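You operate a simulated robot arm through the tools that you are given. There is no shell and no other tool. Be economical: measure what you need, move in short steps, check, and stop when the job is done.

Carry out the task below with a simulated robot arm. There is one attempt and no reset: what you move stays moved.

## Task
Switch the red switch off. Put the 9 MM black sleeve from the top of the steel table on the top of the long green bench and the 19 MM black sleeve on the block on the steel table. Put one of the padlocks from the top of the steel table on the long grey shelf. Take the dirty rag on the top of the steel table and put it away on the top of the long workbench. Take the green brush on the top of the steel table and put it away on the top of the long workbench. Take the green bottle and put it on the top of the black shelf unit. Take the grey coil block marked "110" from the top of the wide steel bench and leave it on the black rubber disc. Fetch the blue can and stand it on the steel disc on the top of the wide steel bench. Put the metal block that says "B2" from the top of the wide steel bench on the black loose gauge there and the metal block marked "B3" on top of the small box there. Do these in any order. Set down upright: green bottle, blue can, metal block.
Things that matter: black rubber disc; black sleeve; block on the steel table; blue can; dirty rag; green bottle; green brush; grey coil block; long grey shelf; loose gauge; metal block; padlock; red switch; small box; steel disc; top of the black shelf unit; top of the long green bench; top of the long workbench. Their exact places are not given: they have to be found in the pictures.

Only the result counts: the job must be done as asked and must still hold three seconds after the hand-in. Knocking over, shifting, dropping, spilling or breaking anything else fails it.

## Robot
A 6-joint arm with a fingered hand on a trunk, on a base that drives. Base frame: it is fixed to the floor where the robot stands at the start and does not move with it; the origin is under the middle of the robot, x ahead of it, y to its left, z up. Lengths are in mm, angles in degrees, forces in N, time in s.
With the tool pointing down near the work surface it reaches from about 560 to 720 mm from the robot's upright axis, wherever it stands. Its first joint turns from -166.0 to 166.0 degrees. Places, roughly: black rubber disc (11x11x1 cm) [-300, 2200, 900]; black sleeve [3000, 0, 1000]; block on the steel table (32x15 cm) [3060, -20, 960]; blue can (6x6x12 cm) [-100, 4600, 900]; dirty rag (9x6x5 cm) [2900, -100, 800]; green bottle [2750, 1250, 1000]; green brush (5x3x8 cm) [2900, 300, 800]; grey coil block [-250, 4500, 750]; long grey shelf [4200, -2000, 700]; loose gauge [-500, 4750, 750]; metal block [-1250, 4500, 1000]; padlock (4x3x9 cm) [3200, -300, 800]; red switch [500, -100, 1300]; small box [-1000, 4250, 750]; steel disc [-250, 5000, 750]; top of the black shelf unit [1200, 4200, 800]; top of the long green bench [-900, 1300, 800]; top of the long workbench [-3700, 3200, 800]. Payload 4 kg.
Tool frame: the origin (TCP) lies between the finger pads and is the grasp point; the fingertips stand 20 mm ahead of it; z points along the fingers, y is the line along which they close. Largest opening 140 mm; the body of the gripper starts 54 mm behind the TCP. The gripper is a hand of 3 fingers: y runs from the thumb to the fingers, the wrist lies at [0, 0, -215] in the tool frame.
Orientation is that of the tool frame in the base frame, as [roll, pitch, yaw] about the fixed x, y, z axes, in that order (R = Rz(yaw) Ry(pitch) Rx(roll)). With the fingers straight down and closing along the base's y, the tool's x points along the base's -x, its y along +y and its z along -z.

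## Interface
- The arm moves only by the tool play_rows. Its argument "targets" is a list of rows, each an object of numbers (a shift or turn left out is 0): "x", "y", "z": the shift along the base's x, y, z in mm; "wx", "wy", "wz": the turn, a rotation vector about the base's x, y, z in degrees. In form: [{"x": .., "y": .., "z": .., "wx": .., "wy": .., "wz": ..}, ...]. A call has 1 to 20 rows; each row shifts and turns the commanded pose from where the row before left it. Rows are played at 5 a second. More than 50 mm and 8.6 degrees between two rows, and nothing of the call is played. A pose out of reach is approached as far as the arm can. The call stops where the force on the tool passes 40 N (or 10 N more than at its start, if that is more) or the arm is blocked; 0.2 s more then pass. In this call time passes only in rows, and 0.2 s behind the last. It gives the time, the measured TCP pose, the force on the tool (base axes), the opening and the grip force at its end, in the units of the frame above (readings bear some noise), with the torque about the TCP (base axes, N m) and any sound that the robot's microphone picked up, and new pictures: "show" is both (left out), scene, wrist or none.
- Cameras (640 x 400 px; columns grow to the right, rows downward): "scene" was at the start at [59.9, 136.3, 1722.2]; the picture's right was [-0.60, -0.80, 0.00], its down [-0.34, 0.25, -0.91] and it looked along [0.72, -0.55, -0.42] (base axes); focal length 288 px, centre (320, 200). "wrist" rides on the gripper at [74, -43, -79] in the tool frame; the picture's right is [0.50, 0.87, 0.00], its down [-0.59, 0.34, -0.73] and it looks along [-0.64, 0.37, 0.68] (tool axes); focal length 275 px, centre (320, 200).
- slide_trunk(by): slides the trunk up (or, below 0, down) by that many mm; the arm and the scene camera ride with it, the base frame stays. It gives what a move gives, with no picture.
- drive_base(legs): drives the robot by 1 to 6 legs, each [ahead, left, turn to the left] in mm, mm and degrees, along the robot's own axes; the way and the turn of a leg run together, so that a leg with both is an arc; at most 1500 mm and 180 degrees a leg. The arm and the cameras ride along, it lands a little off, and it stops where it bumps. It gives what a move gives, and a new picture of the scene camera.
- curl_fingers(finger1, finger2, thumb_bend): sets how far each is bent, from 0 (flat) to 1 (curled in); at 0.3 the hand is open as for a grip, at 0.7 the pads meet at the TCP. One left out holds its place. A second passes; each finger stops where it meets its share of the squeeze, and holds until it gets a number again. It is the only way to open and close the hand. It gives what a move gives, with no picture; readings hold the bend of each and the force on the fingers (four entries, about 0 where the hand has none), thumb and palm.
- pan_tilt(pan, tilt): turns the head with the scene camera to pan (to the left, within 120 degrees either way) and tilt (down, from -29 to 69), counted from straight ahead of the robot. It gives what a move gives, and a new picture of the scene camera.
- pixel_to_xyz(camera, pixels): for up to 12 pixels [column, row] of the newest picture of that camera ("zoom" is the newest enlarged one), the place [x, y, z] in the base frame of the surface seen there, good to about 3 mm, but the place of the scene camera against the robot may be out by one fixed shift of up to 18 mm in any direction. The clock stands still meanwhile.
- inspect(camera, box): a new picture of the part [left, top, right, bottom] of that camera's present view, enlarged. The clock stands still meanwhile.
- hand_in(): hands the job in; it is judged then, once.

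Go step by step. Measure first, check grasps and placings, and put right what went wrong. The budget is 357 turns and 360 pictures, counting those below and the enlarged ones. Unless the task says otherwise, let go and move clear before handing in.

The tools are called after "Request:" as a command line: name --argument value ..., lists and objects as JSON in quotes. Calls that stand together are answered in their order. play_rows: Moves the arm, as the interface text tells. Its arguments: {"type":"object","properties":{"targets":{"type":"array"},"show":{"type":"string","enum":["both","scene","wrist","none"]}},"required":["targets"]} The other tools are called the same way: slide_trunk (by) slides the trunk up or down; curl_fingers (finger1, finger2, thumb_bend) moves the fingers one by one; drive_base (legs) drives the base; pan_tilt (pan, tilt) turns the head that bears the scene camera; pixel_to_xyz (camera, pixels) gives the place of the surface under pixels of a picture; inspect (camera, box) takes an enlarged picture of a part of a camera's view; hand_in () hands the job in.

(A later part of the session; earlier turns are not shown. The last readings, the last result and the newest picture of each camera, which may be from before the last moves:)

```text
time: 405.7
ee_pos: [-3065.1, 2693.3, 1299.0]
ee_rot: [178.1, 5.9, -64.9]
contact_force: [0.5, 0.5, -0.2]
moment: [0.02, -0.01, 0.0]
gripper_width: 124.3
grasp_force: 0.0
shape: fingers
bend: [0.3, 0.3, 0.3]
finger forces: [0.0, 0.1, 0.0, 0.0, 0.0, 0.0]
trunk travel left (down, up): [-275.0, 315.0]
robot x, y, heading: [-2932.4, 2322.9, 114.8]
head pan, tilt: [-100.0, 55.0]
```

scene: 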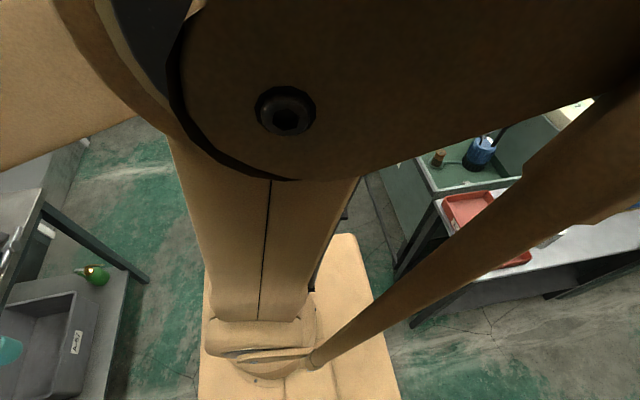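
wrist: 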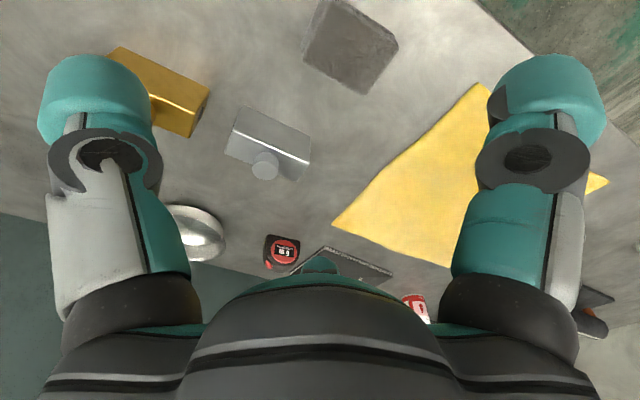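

Clear now (v≈3350). Driving right along the aisle, turning, and down to the steel table.

Request:
drive_base --legs '[[0, -1200, 0], [0, -1200, 0], [0, -1120, 0], [0, 0, -90]]'

Request:
drive_base --legs '[[0, -1400, 0], [0, -1400, 0], [0, -1420, 0]]'

Request:
pan_tilt --pan 5 --tilt 45

```text
time: 426.7
ee_pos: [630.4, 3980.4, 1299.3]
ee_rot: [178.0, 6.0, -155.7]
contact_force: [0.7, 0.8, 0.2]
moment: [-0.01, 0.0, -0.04]
gripper_width: 124.3
grasp_force: 0.1
shape: fingers
bend: [0.3, 0.3, 0.3]
finger forces: [0.0, 0.0, 0.0, 0.0, 0.0, 0.0]
trunk travel left (down, up): [-275.0, 315.0]
robot x, y, heading: [260.2, 3847.6, 24.1]
head pan, tilt: [-100.0, 55.0]
```

scene: 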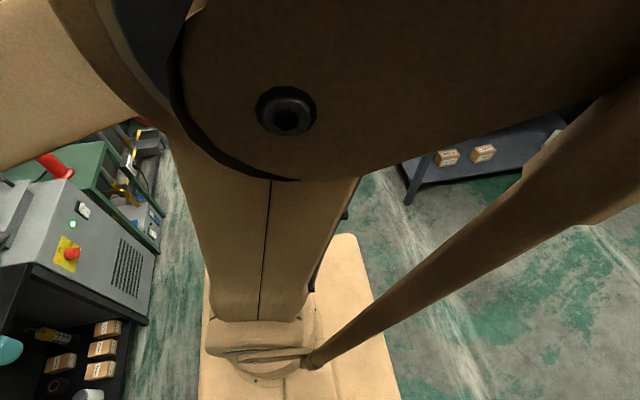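

```text
time: 446.9
ee_pos: [2413.7, 163.3, 1299.3]
ee_rot: [177.9, 6.0, -153.7]
contact_force: [0.0, -0.3, 0.2]
moment: [0.0, 0.0, -0.01]
gripper_width: 124.2
grasp_force: 0.1
shape: fingers
bend: [0.3, 0.3, 0.3]
finger forces: [0.1, 0.0, 0.1, 0.0, 0.1, 0.1]
trunk travel left (down, up): [-275.0, 315.0]
robot x, y, heading: [2048.7, 22.8, 26.3]
head pan, tilt: [-100.0, 55.0]
```

scene: 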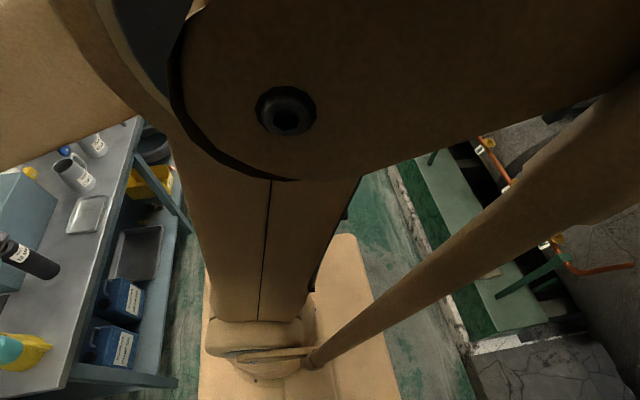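

```text
time: 448.8
ee_pos: [2413.3, 164.0, 1298.1]
ee_rot: [178.0, 6.0, -153.7]
contact_force: [0.8, 0.5, 0.2]
moment: [0.0, 0.01, -0.01]
gripper_width: 124.6
grasp_force: 0.0
shape: fingers
bend: [0.3, 0.3, 0.3]
finger forces: [0.1, 0.0, 0.0, 0.0, 0.0, 0.0]
trunk travel left (down, up): [-275.0, 315.0]
robot x, y, heading: [2044.6, 21.6, 26.1]
head pan, tilt: [5.0, 45.0]
```

scene: 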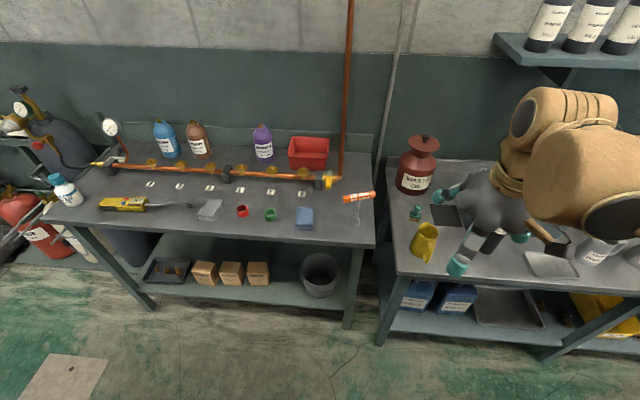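

The brush is at (416,211), and the hand was tilted 6° by the bump; I'll level it, then drive ahead 215 and right 100.

Request:
play_rows --targets '[{"wx": -4.35, "wy": 4.5}]' --show "none"

Request:
drive_base --legs '[[0, -100, -0.8], [215, 0, 0]]'

Request:
inspect --camera "scene" --box '[320, 170, 480, 290]'

```text
time: 449.2
ee_pos: [2414.4, 163.6, 1299.0]
ee_rot: [179.9, -0.2, -153.6]
contact_force: [-0.8, -0.1, -0.5]
moment: [0.0, 0.0, 0.0]
gripper_width: 124.4
grasp_force: 0.0
shape: fingers
bend: [0.3, 0.3, 0.3]
finger forces: [0.1, 0.0, 0.0, 0.0, 0.0, 0.0]
trunk travel left (down, up): [-275.0, 315.0]
robot x, y, heading: [2047.3, 22.3, 26.1]
head pan, tilt: [5.0, 45.0]
```

```text
time: 451.6
ee_pos: [2650.1, 161.2, 1297.2]
ee_rot: [179.8, -0.1, -154.3]
contact_force: [0.4, -0.1, -0.4]
moment: [-0.03, 0.02, 0.0]
gripper_width: 124.6
grasp_force: 0.1
shape: fingers
bend: [0.3, 0.3, 0.3]
finger forces: [0.0, 0.1, 0.0, 0.0, 0.0, 0.0]
trunk travel left (down, up): [-275.0, 315.0]
robot x, y, heading: [2280.1, 27.9, 25.5]
head pan, tilt: [5.0, 45.0]
```

scene: 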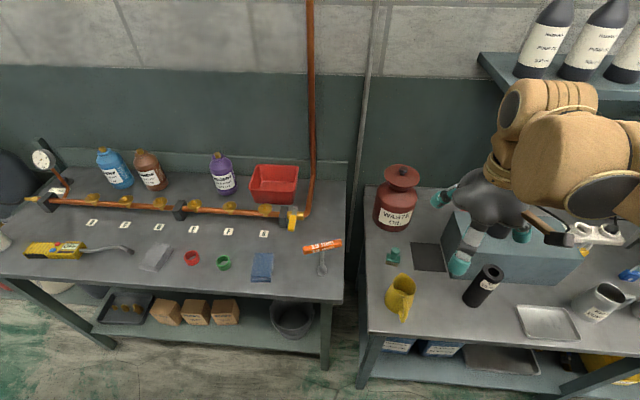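

```text
3.33 times, centred on (400, 230) of scene
```

zoom: 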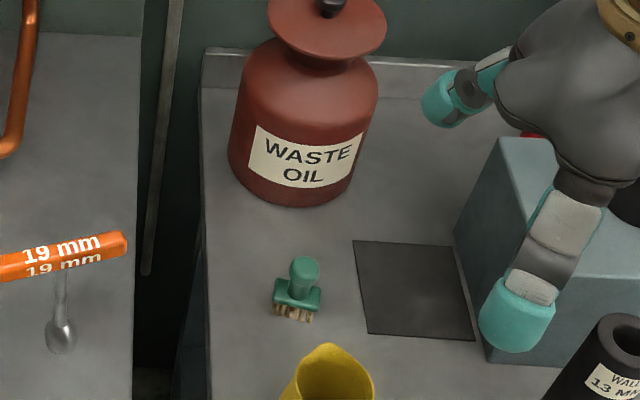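

The brush stands on its bristles with a round knob on top at zoom (303,268); the yellow jug is in front of it. Measuring.

Request:
pixel_to_xyz --camera "zoom" --pixels '[[304, 265], [297, 295], [296, 315], [320, 300], [275, 298], [330, 355], [310, 375], [300, 200], [365, 255]]'

```text
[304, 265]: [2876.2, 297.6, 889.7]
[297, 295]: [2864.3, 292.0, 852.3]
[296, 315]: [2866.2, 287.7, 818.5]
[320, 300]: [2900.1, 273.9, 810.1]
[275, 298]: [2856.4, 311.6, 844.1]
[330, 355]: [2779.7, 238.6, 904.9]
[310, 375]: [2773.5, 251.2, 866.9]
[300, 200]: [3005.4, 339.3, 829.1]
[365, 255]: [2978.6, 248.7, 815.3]
```

Knob at about [2878,297], top ≈ 885. I'll bring the hand over with a smaller opening because of the jug.

Request:
curl_fingers --finger1 0.42 --finger2 0.42 --thumb_bend 0.42

Request:
play_rows --targets '[{"x": 28.5, "y": 17, "z": -27}, {"x": 28.5, "y": 17, "z": -27}, {"x": 28.5, "y": 17, "z": -27}, {"x": 28.5, "y": 17, "z": -27}, {"x": 28.5, "y": 17, "z": -27}, {"x": 28.5, "y": 17, "z": -27}, {"x": 28.5, "y": 17, "z": -27}, {"x": 28.5, "y": 17, "z": -27}]' --show "wrist"

```text
time: 452.6
ee_pos: [2649.5, 160.8, 1299.1]
ee_rot: [180.0, -0.1, -154.2]
contact_force: [0.4, 0.2, 0.8]
moment: [0.0, 0.01, 0.01]
gripper_width: 89.1
grasp_force: 0.0
shape: fingers
bend: [0.42, 0.42, 0.42]
finger forces: [0.0, 0.1, 0.1, 0.0, 0.1, 0.0]
trunk travel left (down, up): [-275.0, 315.0]
robot x, y, heading: [2281.6, 20.0, 25.0]
head pan, tilt: [5.0, 45.0]
```

```text
time: 454.4
ee_pos: [2878.4, 298.3, 1082.5]
ee_rot: [179.9, -0.2, -154.3]
contact_force: [0.5, -1.4, 0.0]
moment: [0.02, -0.01, -0.07]
gripper_width: 88.9
grasp_force: 0.0
shape: fingers
bend: [0.42, 0.42, 0.42]
finger forces: [0.0, 0.0, 0.0, 0.0, 0.0, 0.0]
trunk travel left (down, up): [-275.0, 315.0]
robot x, y, heading: [2285.7, 23.6, 25.5]
head pan, tilt: [5.0, 45.0]
```

wrist: 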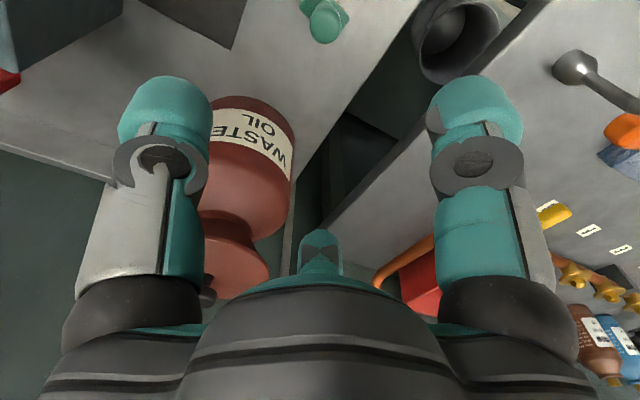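

Request:
pixel_to_xyz --camera "wrist" --pixels '[[327, 24], [312, 20], [342, 25], [327, 40], [325, 8], [300, 8], [347, 10]]'

Request:
inspect --camera "wrist" --box '[270, 0, 390, 60]'

```text
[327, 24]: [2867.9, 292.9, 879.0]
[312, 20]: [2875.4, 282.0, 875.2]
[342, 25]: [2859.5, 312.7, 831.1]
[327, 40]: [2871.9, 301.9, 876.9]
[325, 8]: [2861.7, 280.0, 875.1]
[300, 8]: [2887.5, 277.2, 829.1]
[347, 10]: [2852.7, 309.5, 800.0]
```

```text
5.33 times, centred on (330, 30) of wrist
```

zoom: 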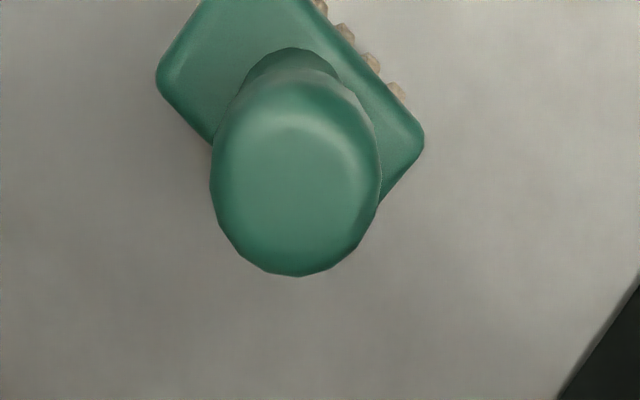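

Knob centre [2868,292], top 879. Descending to z≈861 and gripping.

Request:
play_rows --targets '[{"x": -10, "y": -6, "z": -40}, {"z": -45}, {"z": -45}, {"z": -45}, {"z": -46}]' --show "wrist"

Request:
curl_fingers --finger1 0.7 --finger2 0.7 --thumb_bend 0.7

Request:
play_rows --targets '[{"z": 6}, {"z": 15}, {"z": 30}]' --show "wrist"

```text
time: 455.6
ee_pos: [2869.1, 289.6, 860.0]
ee_rot: [180.0, -0.1, -154.4]
contact_force: [0.2, 0.4, 0.0]
moment: [0.03, 0.02, 0.0]
gripper_width: 88.9
grasp_force: 0.1
shape: fingers
bend: [0.42, 0.42, 0.42]
finger forces: [0.1, 0.0, 0.0, 0.1, 0.1, 0.1]
trunk travel left (down, up): [-275.0, 315.0]
robot x, y, heading: [2285.4, 21.0, 25.6]
head pan, tilt: [5.0, 45.0]
```

wrist: 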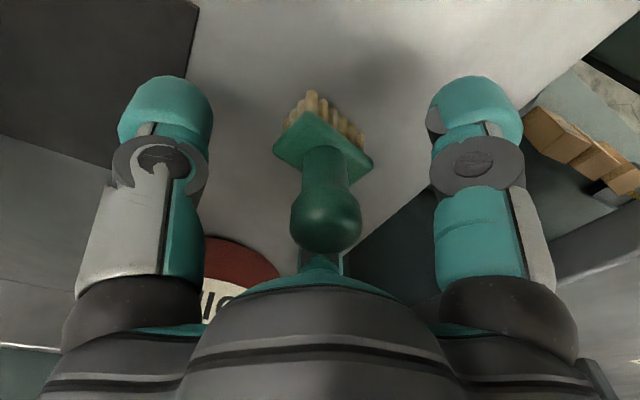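

```text
time: 456.6
ee_pos: [2868.7, 290.1, 860.5]
ee_rot: [179.9, -0.2, -154.3]
contact_force: [-0.2, -0.3, -0.3]
moment: [0.0, -0.01, 0.02]
gripper_width: 17.2
grasp_force: 13.1
shape: fingers
bend: [0.65, 0.64, 0.66]
finger forces: [8.6, 9.0, 0.1, 0.0, 9.1, 0.0]
trunk travel left (down, up): [-275.0, 315.0]
robot x, y, heading: [2281.8, 23.6, 25.2]
head pan, tilt: [5.0, 45.0]
```

```text
time: 457.4
ee_pos: [2866.9, 291.2, 913.8]
ee_rot: [179.9, -0.1, -154.2]
contact_force: [-0.2, 0.4, -0.6]
moment: [-0.03, -0.02, 0.01]
gripper_width: 17.1
grasp_force: 13.3
shape: fingers
bend: [0.65, 0.64, 0.66]
finger forces: [8.6, 8.9, 0.0, 0.1, 9.1, 0.0]
trunk travel left (down, up): [-275.0, 315.0]
robot x, y, heading: [2280.8, 22.9, 25.3]
head pan, tilt: [5.0, 45.0]
```

wrist: 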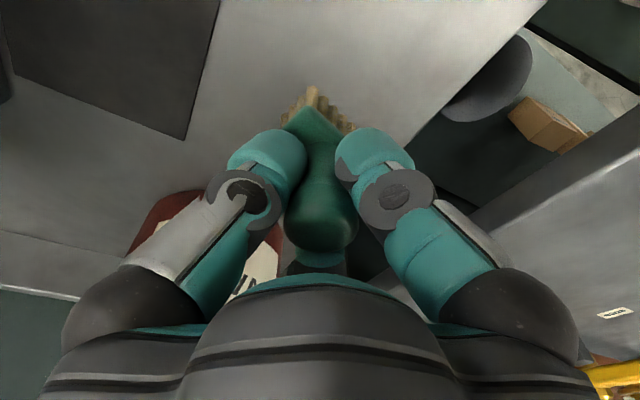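

The brush is held by its neck. Lifting, drawing in, and driving to the workbench along the safer line.

Request:
play_rows --targets '[{"z": 45}, {"z": 45}, {"z": 45}, {"z": 40}, {"x": -33, "y": -15.5, "z": 30}, {"x": -33, "y": -15.5, "z": 30}, {"x": -33, "y": -15.5, "z": 30}, {"x": -33, "y": -15.5, "z": 30}, {"x": -33, "y": -15.5, "z": 30}, {"x": -33, "y": -15.5, "z": 30}]' --show "none"

Request:
drive_base --legs '[[-220, 0, 0], [0, 1430, 0], [0, 1430, 0], [0, 1430, 0], [0, 0, 90]]'

Request:
drive_base --legs '[[0, 1150, 0]]'

```text
time: 459.6
ee_pos: [2665.5, 197.9, 1269.3]
ee_rot: [179.8, 0.0, -154.3]
contact_force: [0.6, -0.3, -0.4]
moment: [0.01, -0.04, 0.0]
gripper_width: 16.9
grasp_force: 13.3
shape: fingers
bend: [0.65, 0.64, 0.66]
finger forces: [8.3, 8.9, 0.0, 0.1, 9.1, 0.1]
trunk travel left (down, up): [-275.0, 315.0]
robot x, y, heading: [2278.5, 22.1, 25.2]
head pan, tilt: [5.0, 45.0]
```

```text
time: 485.3
ee_pos: [173.7, 4268.5, 1267.6]
ee_rot: [179.9, -0.1, -67.7]
contact_force: [0.1, 0.6, -1.1]
moment: [-0.02, -0.02, -0.01]
gripper_width: 16.6
grasp_force: 12.8
shape: fingers
bend: [0.65, 0.64, 0.66]
finger forces: [7.9, 8.8, 0.0, 0.0, 9.0, 0.0]
trunk travel left (down, up): [-275.0, 315.0]
robot x, y, heading: [321.3, 3872.3, 111.9]
head pan, tilt: [5.0, 45.0]
```

scene: 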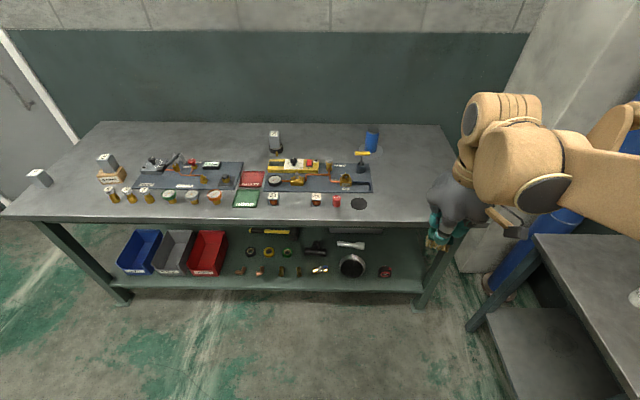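

```text
time: 491.2
ee_pos: [-901.9, 3836.5, 1267.8]
ee_rot: [180.0, 0.0, -67.9]
contact_force: [-0.6, 0.1, -1.3]
moment: [0.01, 0.03, 0.04]
gripper_width: 16.7
grasp_force: 13.0
shape: fingers
bend: [0.65, 0.64, 0.66]
finger forces: [7.9, 8.9, 0.0, 0.0, 9.1, 0.0]
trunk travel left (down, up): [-275.0, 315.0]
robot x, y, heading: [-752.4, 3438.5, 112.0]
head pan, tilt: [5.0, 45.0]
```

scene: 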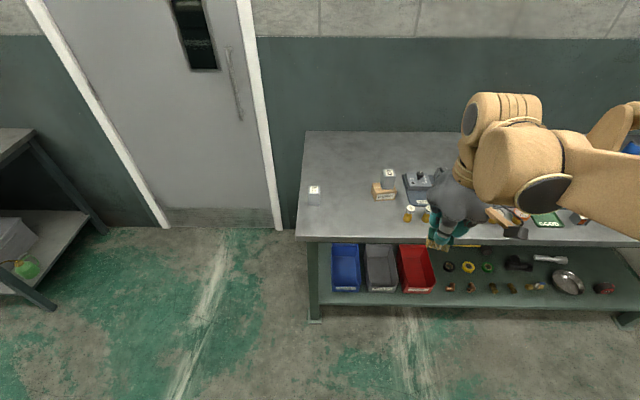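

Passing the steel bench; everything stands as placed. I'll correct the heading and go on to the workbench.

Request:
drive_base --legs '[[0, 0, 3], [0, 1140, 0], [0, 1140, 0], [190, 0, 0]]'

Request:
pixel_to_xyz --camera "scene" --pixels '[[320, 250]]'

```text
time: 504.2
ee_pos: [-3107.2, 3007.9, 1266.9]
ee_rot: [179.9, -0.2, -64.7]
contact_force: [-0.3, 0.2, -0.7]
moment: [-0.02, -0.03, 0.04]
gripper_width: 16.3
grasp_force: 12.9
shape: fingers
bend: [0.65, 0.64, 0.66]
finger forces: [7.9, 8.9, 0.0, 0.0, 9.0, 0.1]
trunk travel left (down, up): [-275.0, 315.0]
robot x, y, heading: [-2932.5, 2618.1, 115.0]
head pan, tilt: [5.0, 45.0]
```

scene: 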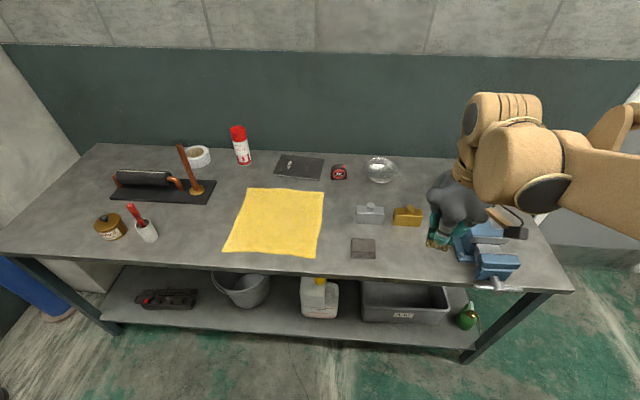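

```text
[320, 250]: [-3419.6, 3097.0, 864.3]
```

The spot right of the rag at (410,255) is free. Measuring it.

Request:
pixel_to_xyz --camera "scene" --pixels '[[410, 255], [405, 245], [420, 262], [376, 250], [455, 255], [400, 222]]'

```text
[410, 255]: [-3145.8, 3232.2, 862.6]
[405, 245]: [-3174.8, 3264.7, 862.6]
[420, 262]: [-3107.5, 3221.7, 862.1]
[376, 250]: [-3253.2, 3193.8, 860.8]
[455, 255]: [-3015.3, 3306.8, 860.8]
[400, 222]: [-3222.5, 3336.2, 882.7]
```

Moving over [-3150,3225] and lowering.

Request:
play_rows --targets '[{"x": -8.6, "y": 43.4}, {"x": -8.6, "y": 43.4}, {"x": -8.6, "y": 43.4}, {"x": -8.6, "y": 43.4}, {"x": -8.6, "y": 43.4}, {"z": -42}, {"z": -42}, {"z": -42}, {"z": -42}, {"z": -42}, {"z": -42}, {"z": -42}, {"z": -45}]' --show "wrist"

Request:
play_rows --targets '[{"z": -6}, {"z": -4}, {"z": -2}, {"z": -2}]' --show "none"

```text
time: 507.0
ee_pos: [-3149.2, 3224.8, 927.6]
ee_rot: [179.9, -0.2, -64.7]
contact_force: [0.3, 0.2, -1.3]
moment: [-0.02, -0.01, 0.02]
gripper_width: 16.6
grasp_force: 12.6
shape: fingers
bend: [0.65, 0.64, 0.66]
finger forces: [7.8, 8.8, 0.1, 0.0, 9.0, 0.0]
trunk travel left (down, up): [-275.0, 315.0]
robot x, y, heading: [-2934.5, 2619.6, 115.0]
head pan, tilt: [5.0, 45.0]
```

wrist: 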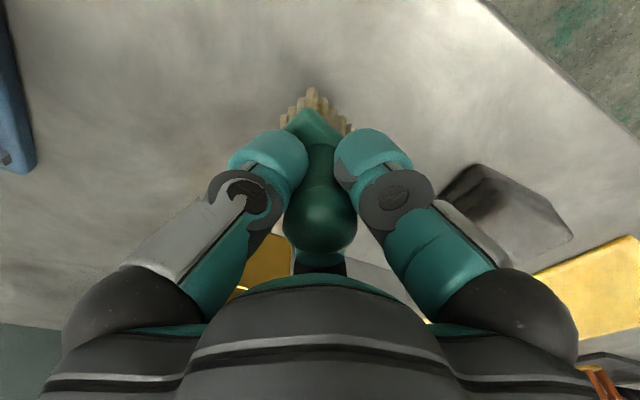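

```text
time: 508.0
ee_pos: [-3150.1, 3224.8, 913.6]
ee_rot: [179.9, -0.1, -64.7]
contact_force: [0.4, -0.2, -1.5]
moment: [0.02, 0.0, -0.01]
gripper_width: 16.6
grasp_force: 13.1
shape: fingers
bend: [0.65, 0.64, 0.66]
finger forces: [7.7, 8.9, 0.0, 0.0, 9.2, 0.0]
trunk travel left (down, up): [-275.0, 315.0]
robot x, y, heading: [-2931.6, 2618.5, 115.1]
head pan, tilt: [5.0, 45.0]
```

Request:
play_rows --targets '[{"z": -2}, {"z": -2}]' --show "none"

Request:
play_rows --targets '[{"z": -2}]' --show "none"

```text
time: 508.6
ee_pos: [-3150.2, 3222.6, 909.6]
ee_rot: [179.9, -0.1, -64.7]
contact_force: [0.1, -0.4, -1.0]
moment: [0.03, 0.01, -0.01]
gripper_width: 16.3
grasp_force: 12.7
shape: fingers
bend: [0.65, 0.64, 0.66]
finger forces: [7.7, 8.9, 0.0, 0.0, 9.1, 0.1]
trunk travel left (down, up): [-275.0, 315.0]
robot x, y, heading: [-2932.6, 2614.6, 114.5]
head pan, tilt: [5.0, 45.0]
```

```text
time: 509.0
ee_pos: [-3150.4, 3224.1, 908.9]
ee_rot: [179.9, -0.1, -64.6]
contact_force: [-1.8, 0.2, 4.8]
moment: [0.04, -0.08, 0.01]
gripper_width: 16.7
grasp_force: 13.4
shape: fingers
bend: [0.65, 0.64, 0.66]
finger forces: [8.0, 9.5, 0.0, 0.0, 9.8, 0.1]
trunk travel left (down, up): [-275.0, 315.0]
robot x, y, heading: [-2934.9, 2619.1, 115.2]
head pan, tilt: [5.0, 45.0]
```

The brush touches the bench (+5 N). Opening and rising.

Request:
curl_fingers --finger1 0.35 --finger2 0.35 --thumb_bend 0.35

Request:
play_rows --targets '[{"z": 30}, {"z": 45}, {"z": 45}, {"z": 45}, {"x": 16, "y": -31, "z": 30}, {"x": 16, "y": -31, "z": 30}, {"x": 16, "y": -31, "z": 30}, {"x": 16, "y": -31, "z": 30}, {"x": 16, "y": -31, "z": 30}, {"x": 16, "y": -31, "z": 30}]' --show "scene"

Request:
inspect --camera "scene" --box '[330, 190, 490, 290]'

```text
time: 510.0
ee_pos: [-3149.8, 3222.8, 907.8]
ee_rot: [179.9, -0.1, -64.8]
contact_force: [0.4, -0.6, -0.6]
moment: [-0.03, -0.05, -0.02]
gripper_width: 109.4
grasp_force: 0.0
shape: fingers
bend: [0.35, 0.35, 0.35]
finger forces: [0.0, 0.1, 0.0, 0.0, 0.1, 0.0]
trunk travel left (down, up): [-275.0, 315.0]
robot x, y, heading: [-2931.4, 2615.5, 114.9]
head pan, tilt: [5.0, 45.0]
```

```text
time: 512.2
ee_pos: [-3052.5, 3035.4, 1256.2]
ee_rot: [180.0, 0.0, -64.8]
contact_force: [0.6, -0.2, 0.1]
moment: [0.01, 0.04, 0.03]
gripper_width: 109.7
grasp_force: 0.0
shape: fingers
bend: [0.35, 0.35, 0.35]
finger forces: [0.0, 0.0, 0.0, 0.1, 0.1, 0.1]
trunk travel left (down, up): [-275.0, 315.0]
robot x, y, heading: [-2935.8, 2620.7, 115.0]
head pan, tilt: [5.0, 45.0]
```

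scene: 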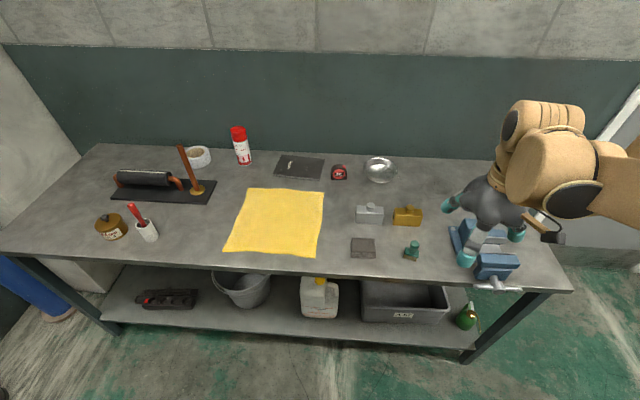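

```text
4.00 times, centred on (410, 240) of scene
```

zoom: 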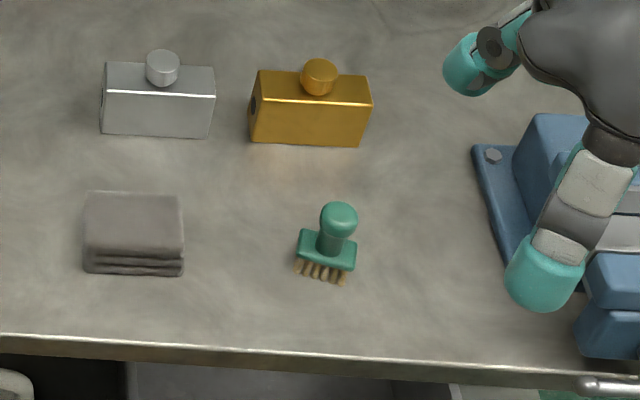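

Rag and brush are both on the workbench. Last: the padlock. Driving back to the steel table.

Request:
drive_base --legs '[[-270, 0, 0], [0, -1150, 0], [0, -1150, 0], [0, -1100, 0], [0, 0, -90]]'

Request:
drive_base --legs '[[0, -1450, 0], [0, -1450, 0]]'

```text
time: 534.2
ee_pos: [733.7, 3864.1, 1255.2]
ee_rot: [179.9, 0.0, -156.3]
contact_force: [0.8, -0.1, -0.2]
moment: [-0.04, 0.01, 0.0]
gripper_width: 110.1
grasp_force: 0.1
shape: fingers
bend: [0.35, 0.35, 0.35]
finger forces: [0.0, 0.0, 0.1, 0.0, 0.0, 0.0]
trunk travel left (down, up): [-275.0, 315.0]
robot x, y, heading: [308.5, 3754.3, 23.5]
head pan, tilt: [5.0, 45.0]
```

scene: 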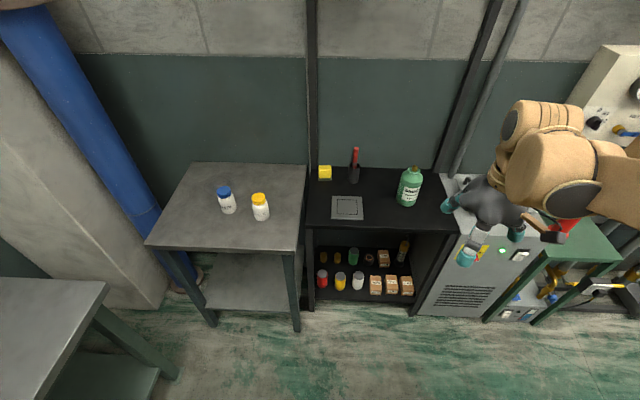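

```text
time: 548.2
ee_pos: [1806.4, 1151.8, 1254.7]
ee_rot: [179.8, -0.1, -158.9]
contact_force: [-0.3, 0.1, 0.2]
moment: [0.0, 0.02, -0.03]
gripper_width: 109.7
grasp_force: 0.0
shape: fingers
bend: [0.35, 0.35, 0.35]
finger forces: [0.1, 0.0, 0.0, 0.0, 0.0, 0.0]
trunk travel left (down, up): [-275.0, 315.0]
robot x, y, heading: [1376.0, 1058.9, 20.7]
head pan, tilt: [5.0, 45.0]
```

scene: 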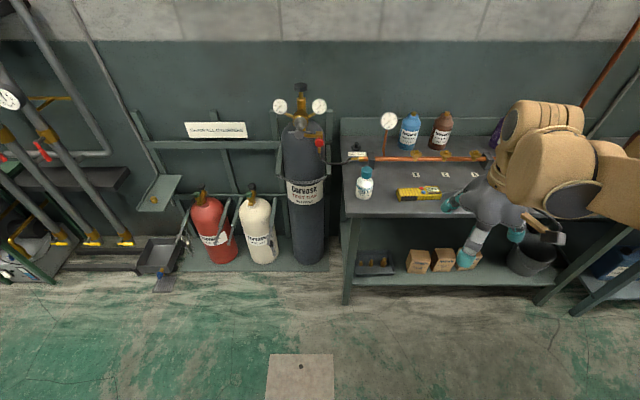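

Heading drifted to 20.7°; correcting and going on to the padlocks.

Request:
drive_base --legs '[[0, 0, 4.5], [150, -1000, 0], [0, -1050, 0]]'

Request:
pan_tilt --pan -10 --tilt 40

```text
time: 558.9
ee_pos: [2819.9, -610.5, 1255.3]
ee_rot: [179.8, 0.0, -155.0]
contact_force: [0.7, 0.5, -0.3]
moment: [0.02, 0.01, -0.01]
gripper_width: 109.8
grasp_force: 0.1
shape: fingers
bend: [0.35, 0.35, 0.35]
finger forces: [0.0, 0.0, 0.0, 0.0, 0.0, 0.1]
trunk travel left (down, up): [-275.0, 315.0]
robot x, y, heading: [2398.6, -728.2, 24.5]
head pan, tilt: [5.0, 45.0]
```

scene: 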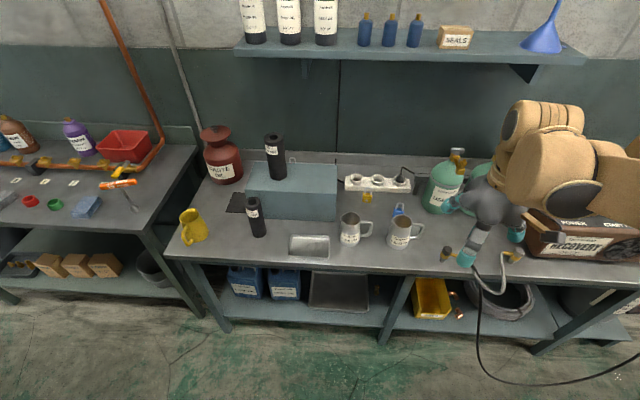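

```text
time: 559.7
ee_pos: [2819.9, -609.2, 1253.6]
ee_rot: [179.9, -0.1, -155.1]
contact_force: [-0.2, 0.3, -0.1]
moment: [-0.01, 0.04, -0.02]
gripper_width: 109.6
grasp_force: 0.0
shape: fingers
bend: [0.35, 0.35, 0.35]
finger forces: [0.1, 0.0, 0.0, 0.1, 0.0, 0.0]
trunk travel left (down, up): [-275.0, 315.0]
robot x, y, heading: [2399.3, -728.7, 24.6]
head pan, tilt: [-10.0, 40.0]
```

scene: 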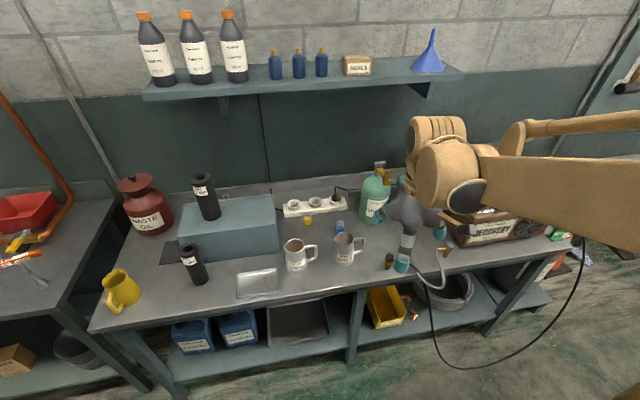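

Blue padlock at (340,228), yellow at (308,220). Enlarging and measuring.

Request:
inspect --camera "scene" --box '[270, 180, 400, 280]'

Request:
pan_tilt --pan -60 --tilt 30

```text
4.00 times, centred on (335, 230) of scene
```

zoom: 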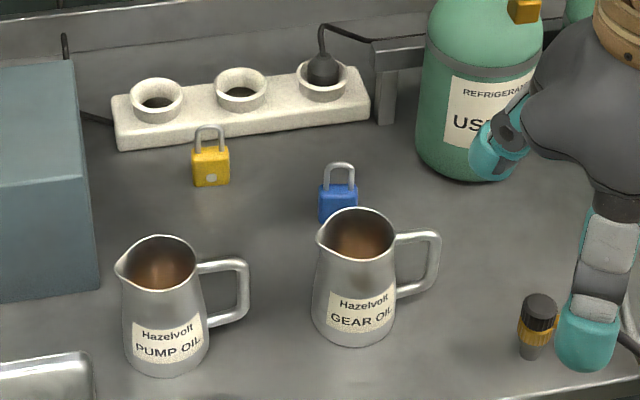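

```text
time: 560.9
ee_pos: [2818.1, -609.8, 1253.6]
ee_rot: [179.8, -0.1, -155.0]
contact_force: [0.4, -1.0, 0.2]
moment: [-0.03, -0.05, 0.01]
gripper_width: 109.6
grasp_force: 0.1
shape: fingers
bend: [0.35, 0.35, 0.35]
finger forces: [0.0, 0.1, 0.1, 0.0, 0.0, 0.1]
trunk travel left (down, up): [-275.0, 315.0]
robot x, y, heading: [2397.2, -727.7, 24.4]
head pan, tilt: [-60.0, 30.0]
```

scene: 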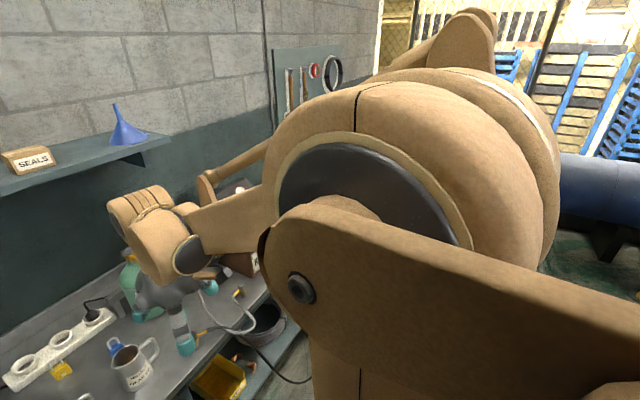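

The arm blocks that view. I'll pan back and measure both padlocks and the mugs.

Request:
pan_tilt --pan -10 --tilt 40

Request:
pixel_to_xyz --camera "scene" --pixels '[[308, 221], [307, 213], [340, 230], [340, 222], [335, 238], [344, 240], [330, 240], [296, 243], [360, 240], [378, 205], [345, 262], [309, 224]]'

```text
time: 562.1
ee_pos: [2819.3, -609.5, 1253.7]
ee_rot: [179.9, -0.1, -155.1]
contact_force: [0.1, -0.2, -0.2]
moment: [0.02, -0.02, 0.02]
gripper_width: 110.0
grasp_force: 0.0
shape: fingers
bend: [0.35, 0.35, 0.35]
finger forces: [0.1, 0.0, 0.1, 0.0, 0.1, 0.0]
trunk travel left (down, up): [-275.0, 315.0]
robot x, y, heading: [2399.7, -726.4, 24.7]
head pan, tilt: [-10.0, 40.0]
```

scene: 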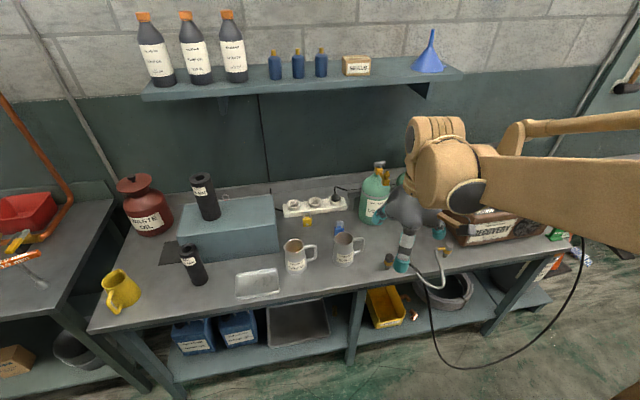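

```text
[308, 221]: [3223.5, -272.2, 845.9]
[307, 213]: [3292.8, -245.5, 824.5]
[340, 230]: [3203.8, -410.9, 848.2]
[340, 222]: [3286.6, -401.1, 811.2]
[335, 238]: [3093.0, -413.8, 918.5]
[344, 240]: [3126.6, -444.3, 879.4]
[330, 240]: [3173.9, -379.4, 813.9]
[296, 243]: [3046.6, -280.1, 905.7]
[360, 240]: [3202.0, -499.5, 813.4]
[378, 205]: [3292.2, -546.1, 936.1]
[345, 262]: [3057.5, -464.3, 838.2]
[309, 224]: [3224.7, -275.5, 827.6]
```

The blue padlock at about [3206,-411] is away from the overhead shelf, so I'll take it. Driving ahead 215 and bringing the hand over.

Request:
drive_base --legs '[[215, 0, 0.7]]'

Request:
curl_fingers --finger1 0.4 --finger2 0.4 --thumb_bend 0.4

```text
time: 563.7
ee_pos: [3013.7, -516.1, 1252.7]
ee_rot: [179.9, -0.2, -154.5]
contact_force: [-0.1, 0.9, -0.7]
moment: [-0.01, 0.04, 0.05]
gripper_width: 109.7
grasp_force: 0.2
shape: fingers
bend: [0.35, 0.35, 0.35]
finger forces: [0.0, 0.0, 0.0, 0.0, 0.0, 0.1]
trunk travel left (down, up): [-275.0, 315.0]
robot x, y, heading: [2590.4, -639.8, 24.9]
head pan, tilt: [-10.0, 40.0]
```

scene: 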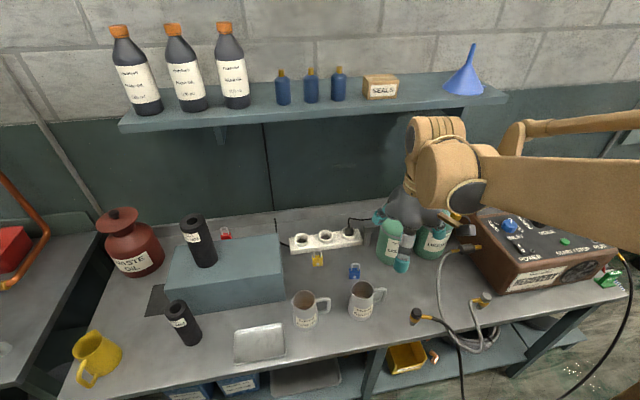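

```text
time: 564.7
ee_pos: [3012.6, -516.9, 1253.9]
ee_rot: [179.9, -0.2, -154.7]
contact_force: [-0.3, 0.0, -0.7]
moment: [0.0, -0.02, 0.02]
gripper_width: 95.0
grasp_force: 0.1
shape: fingers
bend: [0.4, 0.4, 0.4]
finger forces: [0.0, 0.0, 0.1, 0.0, 0.1, 0.0]
trunk travel left (down, up): [-275.0, 315.0]
robot x, y, heading: [2591.1, -638.5, 25.1]
head pan, tilt: [-10.0, 40.0]
```

Request:
play_rows --targets '[{"x": 32, "y": 17.7, "z": -29}, {"x": 32, "y": 17.7, "z": -29}, {"x": 32, "y": 17.7, "z": -29}, {"x": 32, "y": 17.7, "z": -29}, {"x": 32, "y": 17.7, "z": -29}, {"x": 32, "y": 17.7, "z": -29}, {"z": -40}]' --show "both"

Request:
inspect --camera "wrist" --box '[220, 0, 420, 125]'

```text
time: 566.3
ee_pos: [3203.3, -411.2, 1040.0]
ee_rot: [179.8, -0.1, -154.6]
contact_force: [0.1, -0.6, -0.4]
moment: [0.0, 0.0, -0.01]
gripper_width: 94.9
grasp_force: 0.0
shape: fingers
bend: [0.4, 0.4, 0.4]
finger forces: [0.1, 0.0, 0.1, 0.1, 0.0, 0.0]
trunk travel left (down, up): [-275.0, 315.0]
robot x, y, heading: [2589.0, -635.6, 25.0]
head pan, tilt: [-10.0, 40.0]
```

scene: 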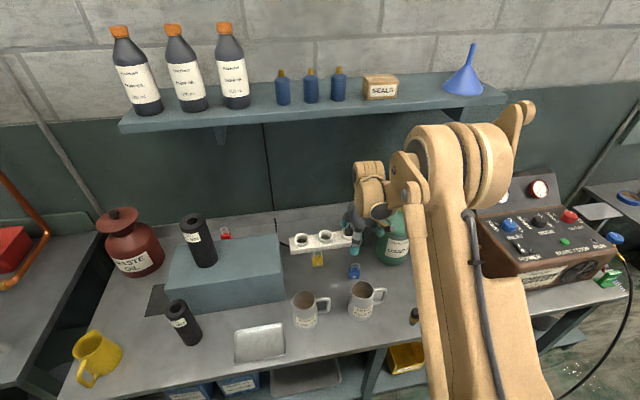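
wrist: 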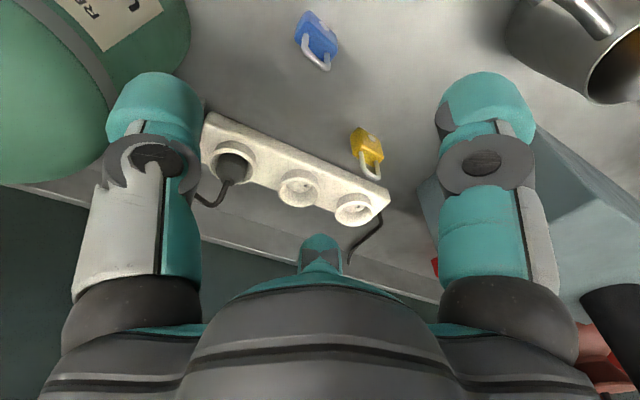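

```text
3.20 times, centred on (320, 62) of wrist
```

zoom: 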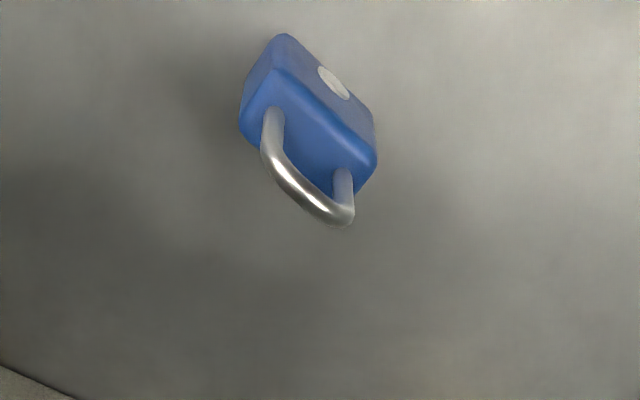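

Request:
pixel_to_xyz --camera "zoom" --pixels '[[243, 118], [278, 75], [372, 152], [358, 188], [310, 130], [300, 195], [340, 217], [275, 160], [300, 70], [250, 260]]'

```text
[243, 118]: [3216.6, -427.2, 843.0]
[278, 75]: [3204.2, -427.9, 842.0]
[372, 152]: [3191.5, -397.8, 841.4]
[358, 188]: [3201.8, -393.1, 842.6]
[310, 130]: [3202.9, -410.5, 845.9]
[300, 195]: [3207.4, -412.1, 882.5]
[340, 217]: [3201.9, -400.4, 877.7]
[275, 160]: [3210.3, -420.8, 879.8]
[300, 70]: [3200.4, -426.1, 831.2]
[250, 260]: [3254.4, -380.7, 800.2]
```

The padlock is centred at [3204,-411], 38 mm wide along n, body top 843, shackle top 882. Descending to z≈843 and gripping.

Request:
play_rows --targets '[{"x": -1, "y": 3, "z": -45}, {"z": -45}, {"z": -45}, {"z": -40}, {"z": -22}]' --show "wrist"

Request:
curl_fingers --finger1 0.72 --finger2 0.72 --thumb_bend 0.72

Request:
play_rows --targets '[{"z": 6}, {"z": 15}, {"z": 30}]' --show "wrist"

```text
time: 567.5
ee_pos: [3201.1, -408.0, 840.8]
ee_rot: [179.9, -0.1, -154.6]
contact_force: [-0.4, 0.1, -0.8]
moment: [0.02, -0.03, 0.0]
gripper_width: 94.8
grasp_force: 0.1
shape: fingers
bend: [0.4, 0.4, 0.4]
finger forces: [0.0, 0.0, 0.0, 0.0, 0.0, 0.0]
trunk travel left (down, up): [-275.0, 315.0]
robot x, y, heading: [2589.6, -640.6, 25.1]
head pan, tilt: [-10.0, 40.0]
```

wrist: 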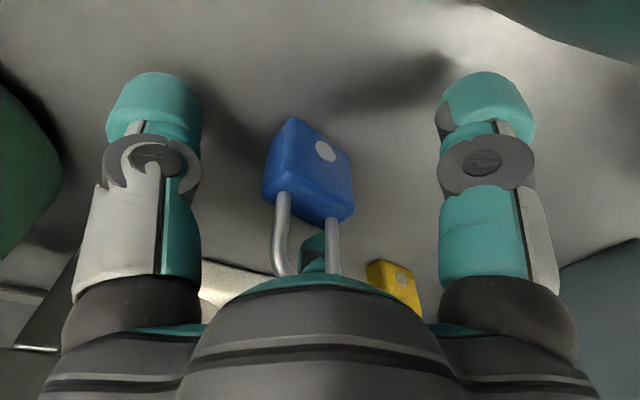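

```text
time: 568.5
ee_pos: [3201.5, -407.4, 842.0]
ee_rot: [179.9, -0.1, -154.7]
contact_force: [-0.3, 0.0, 0.6]
moment: [-0.01, -0.01, 0.01]
gripper_width: 19.6
grasp_force: 14.3
shape: fingers
bend: [0.64, 0.63, 0.66]
finger forces: [8.3, 8.9, 0.1, 0.0, 11.5, 0.0]
trunk travel left (down, up): [-275.0, 315.0]
robot x, y, heading: [2591.6, -638.7, 25.3]
head pan, tilt: [-10.0, 40.0]
```

```text
time: 569.3
ee_pos: [3202.1, -408.2, 894.1]
ee_rot: [179.9, 0.0, -154.6]
contact_force: [0.8, 0.6, -1.4]
moment: [0.0, 0.01, 0.0]
gripper_width: 19.6
grasp_force: 14.4
shape: fingers
bend: [0.64, 0.63, 0.66]
finger forces: [8.0, 8.9, 0.0, 0.0, 11.4, 0.0]
trunk travel left (down, up): [-275.0, 315.0]
robot x, y, heading: [2593.4, -637.8, 25.2]
head pan, tilt: [-10.0, 40.0]
```

wrist: 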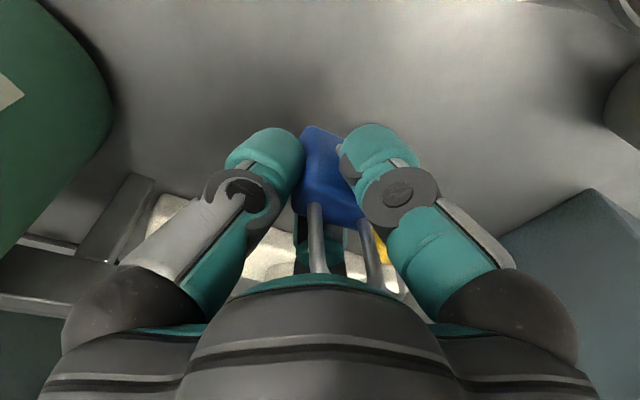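

The blue padlock is held. Lifting, drawing in, backing off, and moving right to find the long grey shelf.

Request:
play_rows --targets '[{"z": 45}, {"z": 45}, {"z": 45}, {"x": -33, "y": -13, "z": 33}, {"x": -33, "y": -13, "z": 33}, {"x": -33, "y": -13, "z": 33}, {"x": -33, "y": -13, "z": 33}, {"x": -33, "y": -13, "z": 33}, {"x": -33, "y": -13, "z": 33}]' --show "none"

Request:
drive_base --legs '[[-250, 0, 0], [0, -900, 0]]'

Request:
pan_tilt --pan 0 --tilt 35

```text
time: 571.3
ee_pos: [3003.9, -485.6, 1227.6]
ee_rot: [179.8, 0.0, -154.6]
contact_force: [-0.1, -0.4, -1.3]
moment: [-0.01, -0.03, 0.04]
gripper_width: 19.4
grasp_force: 13.7
shape: fingers
bend: [0.64, 0.63, 0.66]
finger forces: [7.8, 8.7, 0.0, 0.0, 11.1, 0.0]
trunk travel left (down, up): [-275.0, 315.0]
robot x, y, heading: [2590.7, -638.5, 24.9]
head pan, tilt: [-10.0, 40.0]
```

```text
time: 577.6
ee_pos: [3176.0, -1427.7, 1226.0]
ee_rot: [179.8, -0.1, -154.1]
contact_force: [-0.1, -0.8, -2.2]
moment: [-0.02, -0.03, 0.01]
gripper_width: 19.4
grasp_force: 13.2
shape: fingers
bend: [0.64, 0.63, 0.66]
finger forces: [7.7, 8.7, 0.0, 0.0, 11.1, 0.0]
trunk travel left (down, up): [-275.0, 315.0]
robot x, y, heading: [2765.2, -1589.9, 25.6]
head pan, tilt: [-10.0, 40.0]
```

scene: 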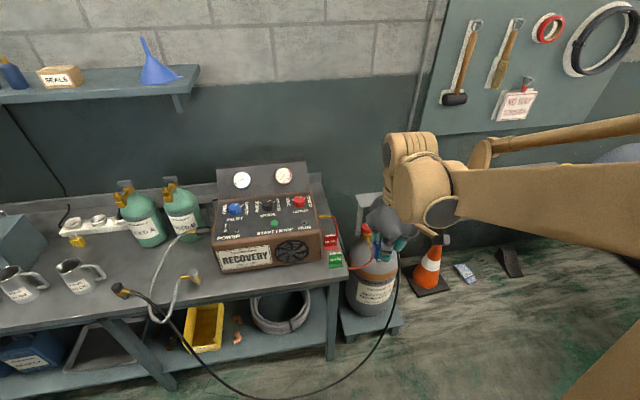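

```text
time: 578.3
ee_pos: [3175.6, -1427.3, 1226.2]
ee_rot: [180.0, 0.0, -154.1]
contact_force: [0.1, 0.0, -1.0]
moment: [-0.04, -0.05, -0.01]
gripper_width: 19.6
grasp_force: 13.6
shape: fingers
bend: [0.64, 0.63, 0.66]
finger forces: [7.7, 8.7, 0.0, 0.1, 11.1, 0.0]
trunk travel left (down, up): [-275.0, 315.0]
robot x, y, heading: [2761.0, -1586.1, 25.3]
head pan, tilt: [0.0, 35.0]
```

scene: 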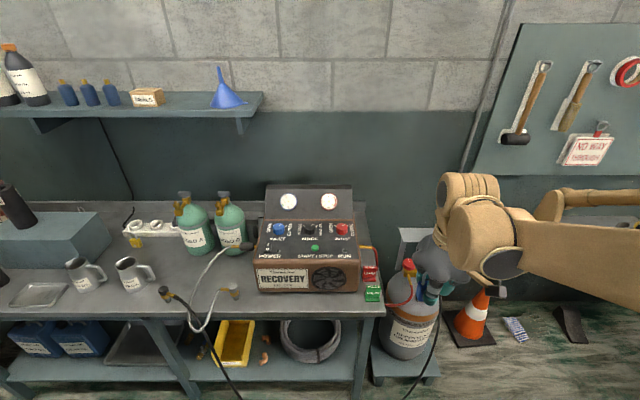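

Request:
drive_base --legs '[[0, -700, 0]]'

Request:
inspect --camera "scene" --box '[0, 0, 640, 400]'

```text
time: 582.2
ee_pos: [3483.4, -2084.2, 1225.6]
ee_rot: [179.8, 0.0, -155.0]
contact_force: [0.5, -0.4, -1.4]
moment: [-0.03, 0.0, 0.02]
gripper_width: 19.3
grasp_force: 13.8
shape: fingers
bend: [0.64, 0.63, 0.66]
finger forces: [7.7, 8.7, 0.1, 0.0, 11.1, 0.0]
trunk travel left (down, up): [-275.0, 315.0]
robot x, y, heading: [3066.8, -2232.7, 24.6]
head pan, tilt: [0.0, 35.0]
```

scene: 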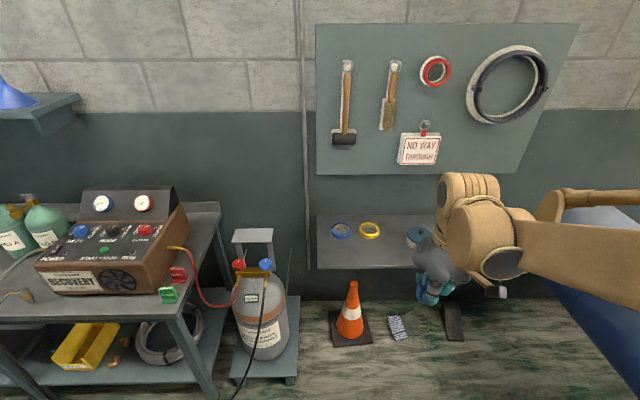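

```text
1.00 times, centred on (320, 200) of scene (not enlarged: the box is as wide or as high as the picture)
```

zoom: 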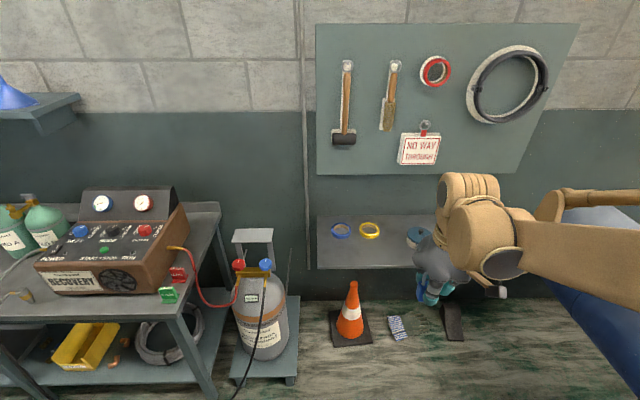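

The long grey shelf is under the pegboard, with tapes at (340,230) and (370,230). Measuring it.

Request:
pixel_to_xyz --camera "scene" --pixels '[[385, 250], [340, 250], [320, 262], [410, 262], [370, 230], [340, 230], [400, 225], [420, 170], [320, 170], [410, 266], [350, 325], [330, 340]]'

```text
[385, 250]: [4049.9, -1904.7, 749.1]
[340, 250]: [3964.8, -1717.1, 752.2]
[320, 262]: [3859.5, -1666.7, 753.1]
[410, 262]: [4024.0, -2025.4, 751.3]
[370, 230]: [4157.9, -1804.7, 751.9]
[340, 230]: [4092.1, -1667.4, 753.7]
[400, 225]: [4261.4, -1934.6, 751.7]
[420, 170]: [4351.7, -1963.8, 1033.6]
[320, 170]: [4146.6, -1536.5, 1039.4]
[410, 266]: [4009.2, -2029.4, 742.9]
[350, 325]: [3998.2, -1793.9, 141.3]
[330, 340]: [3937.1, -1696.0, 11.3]
```

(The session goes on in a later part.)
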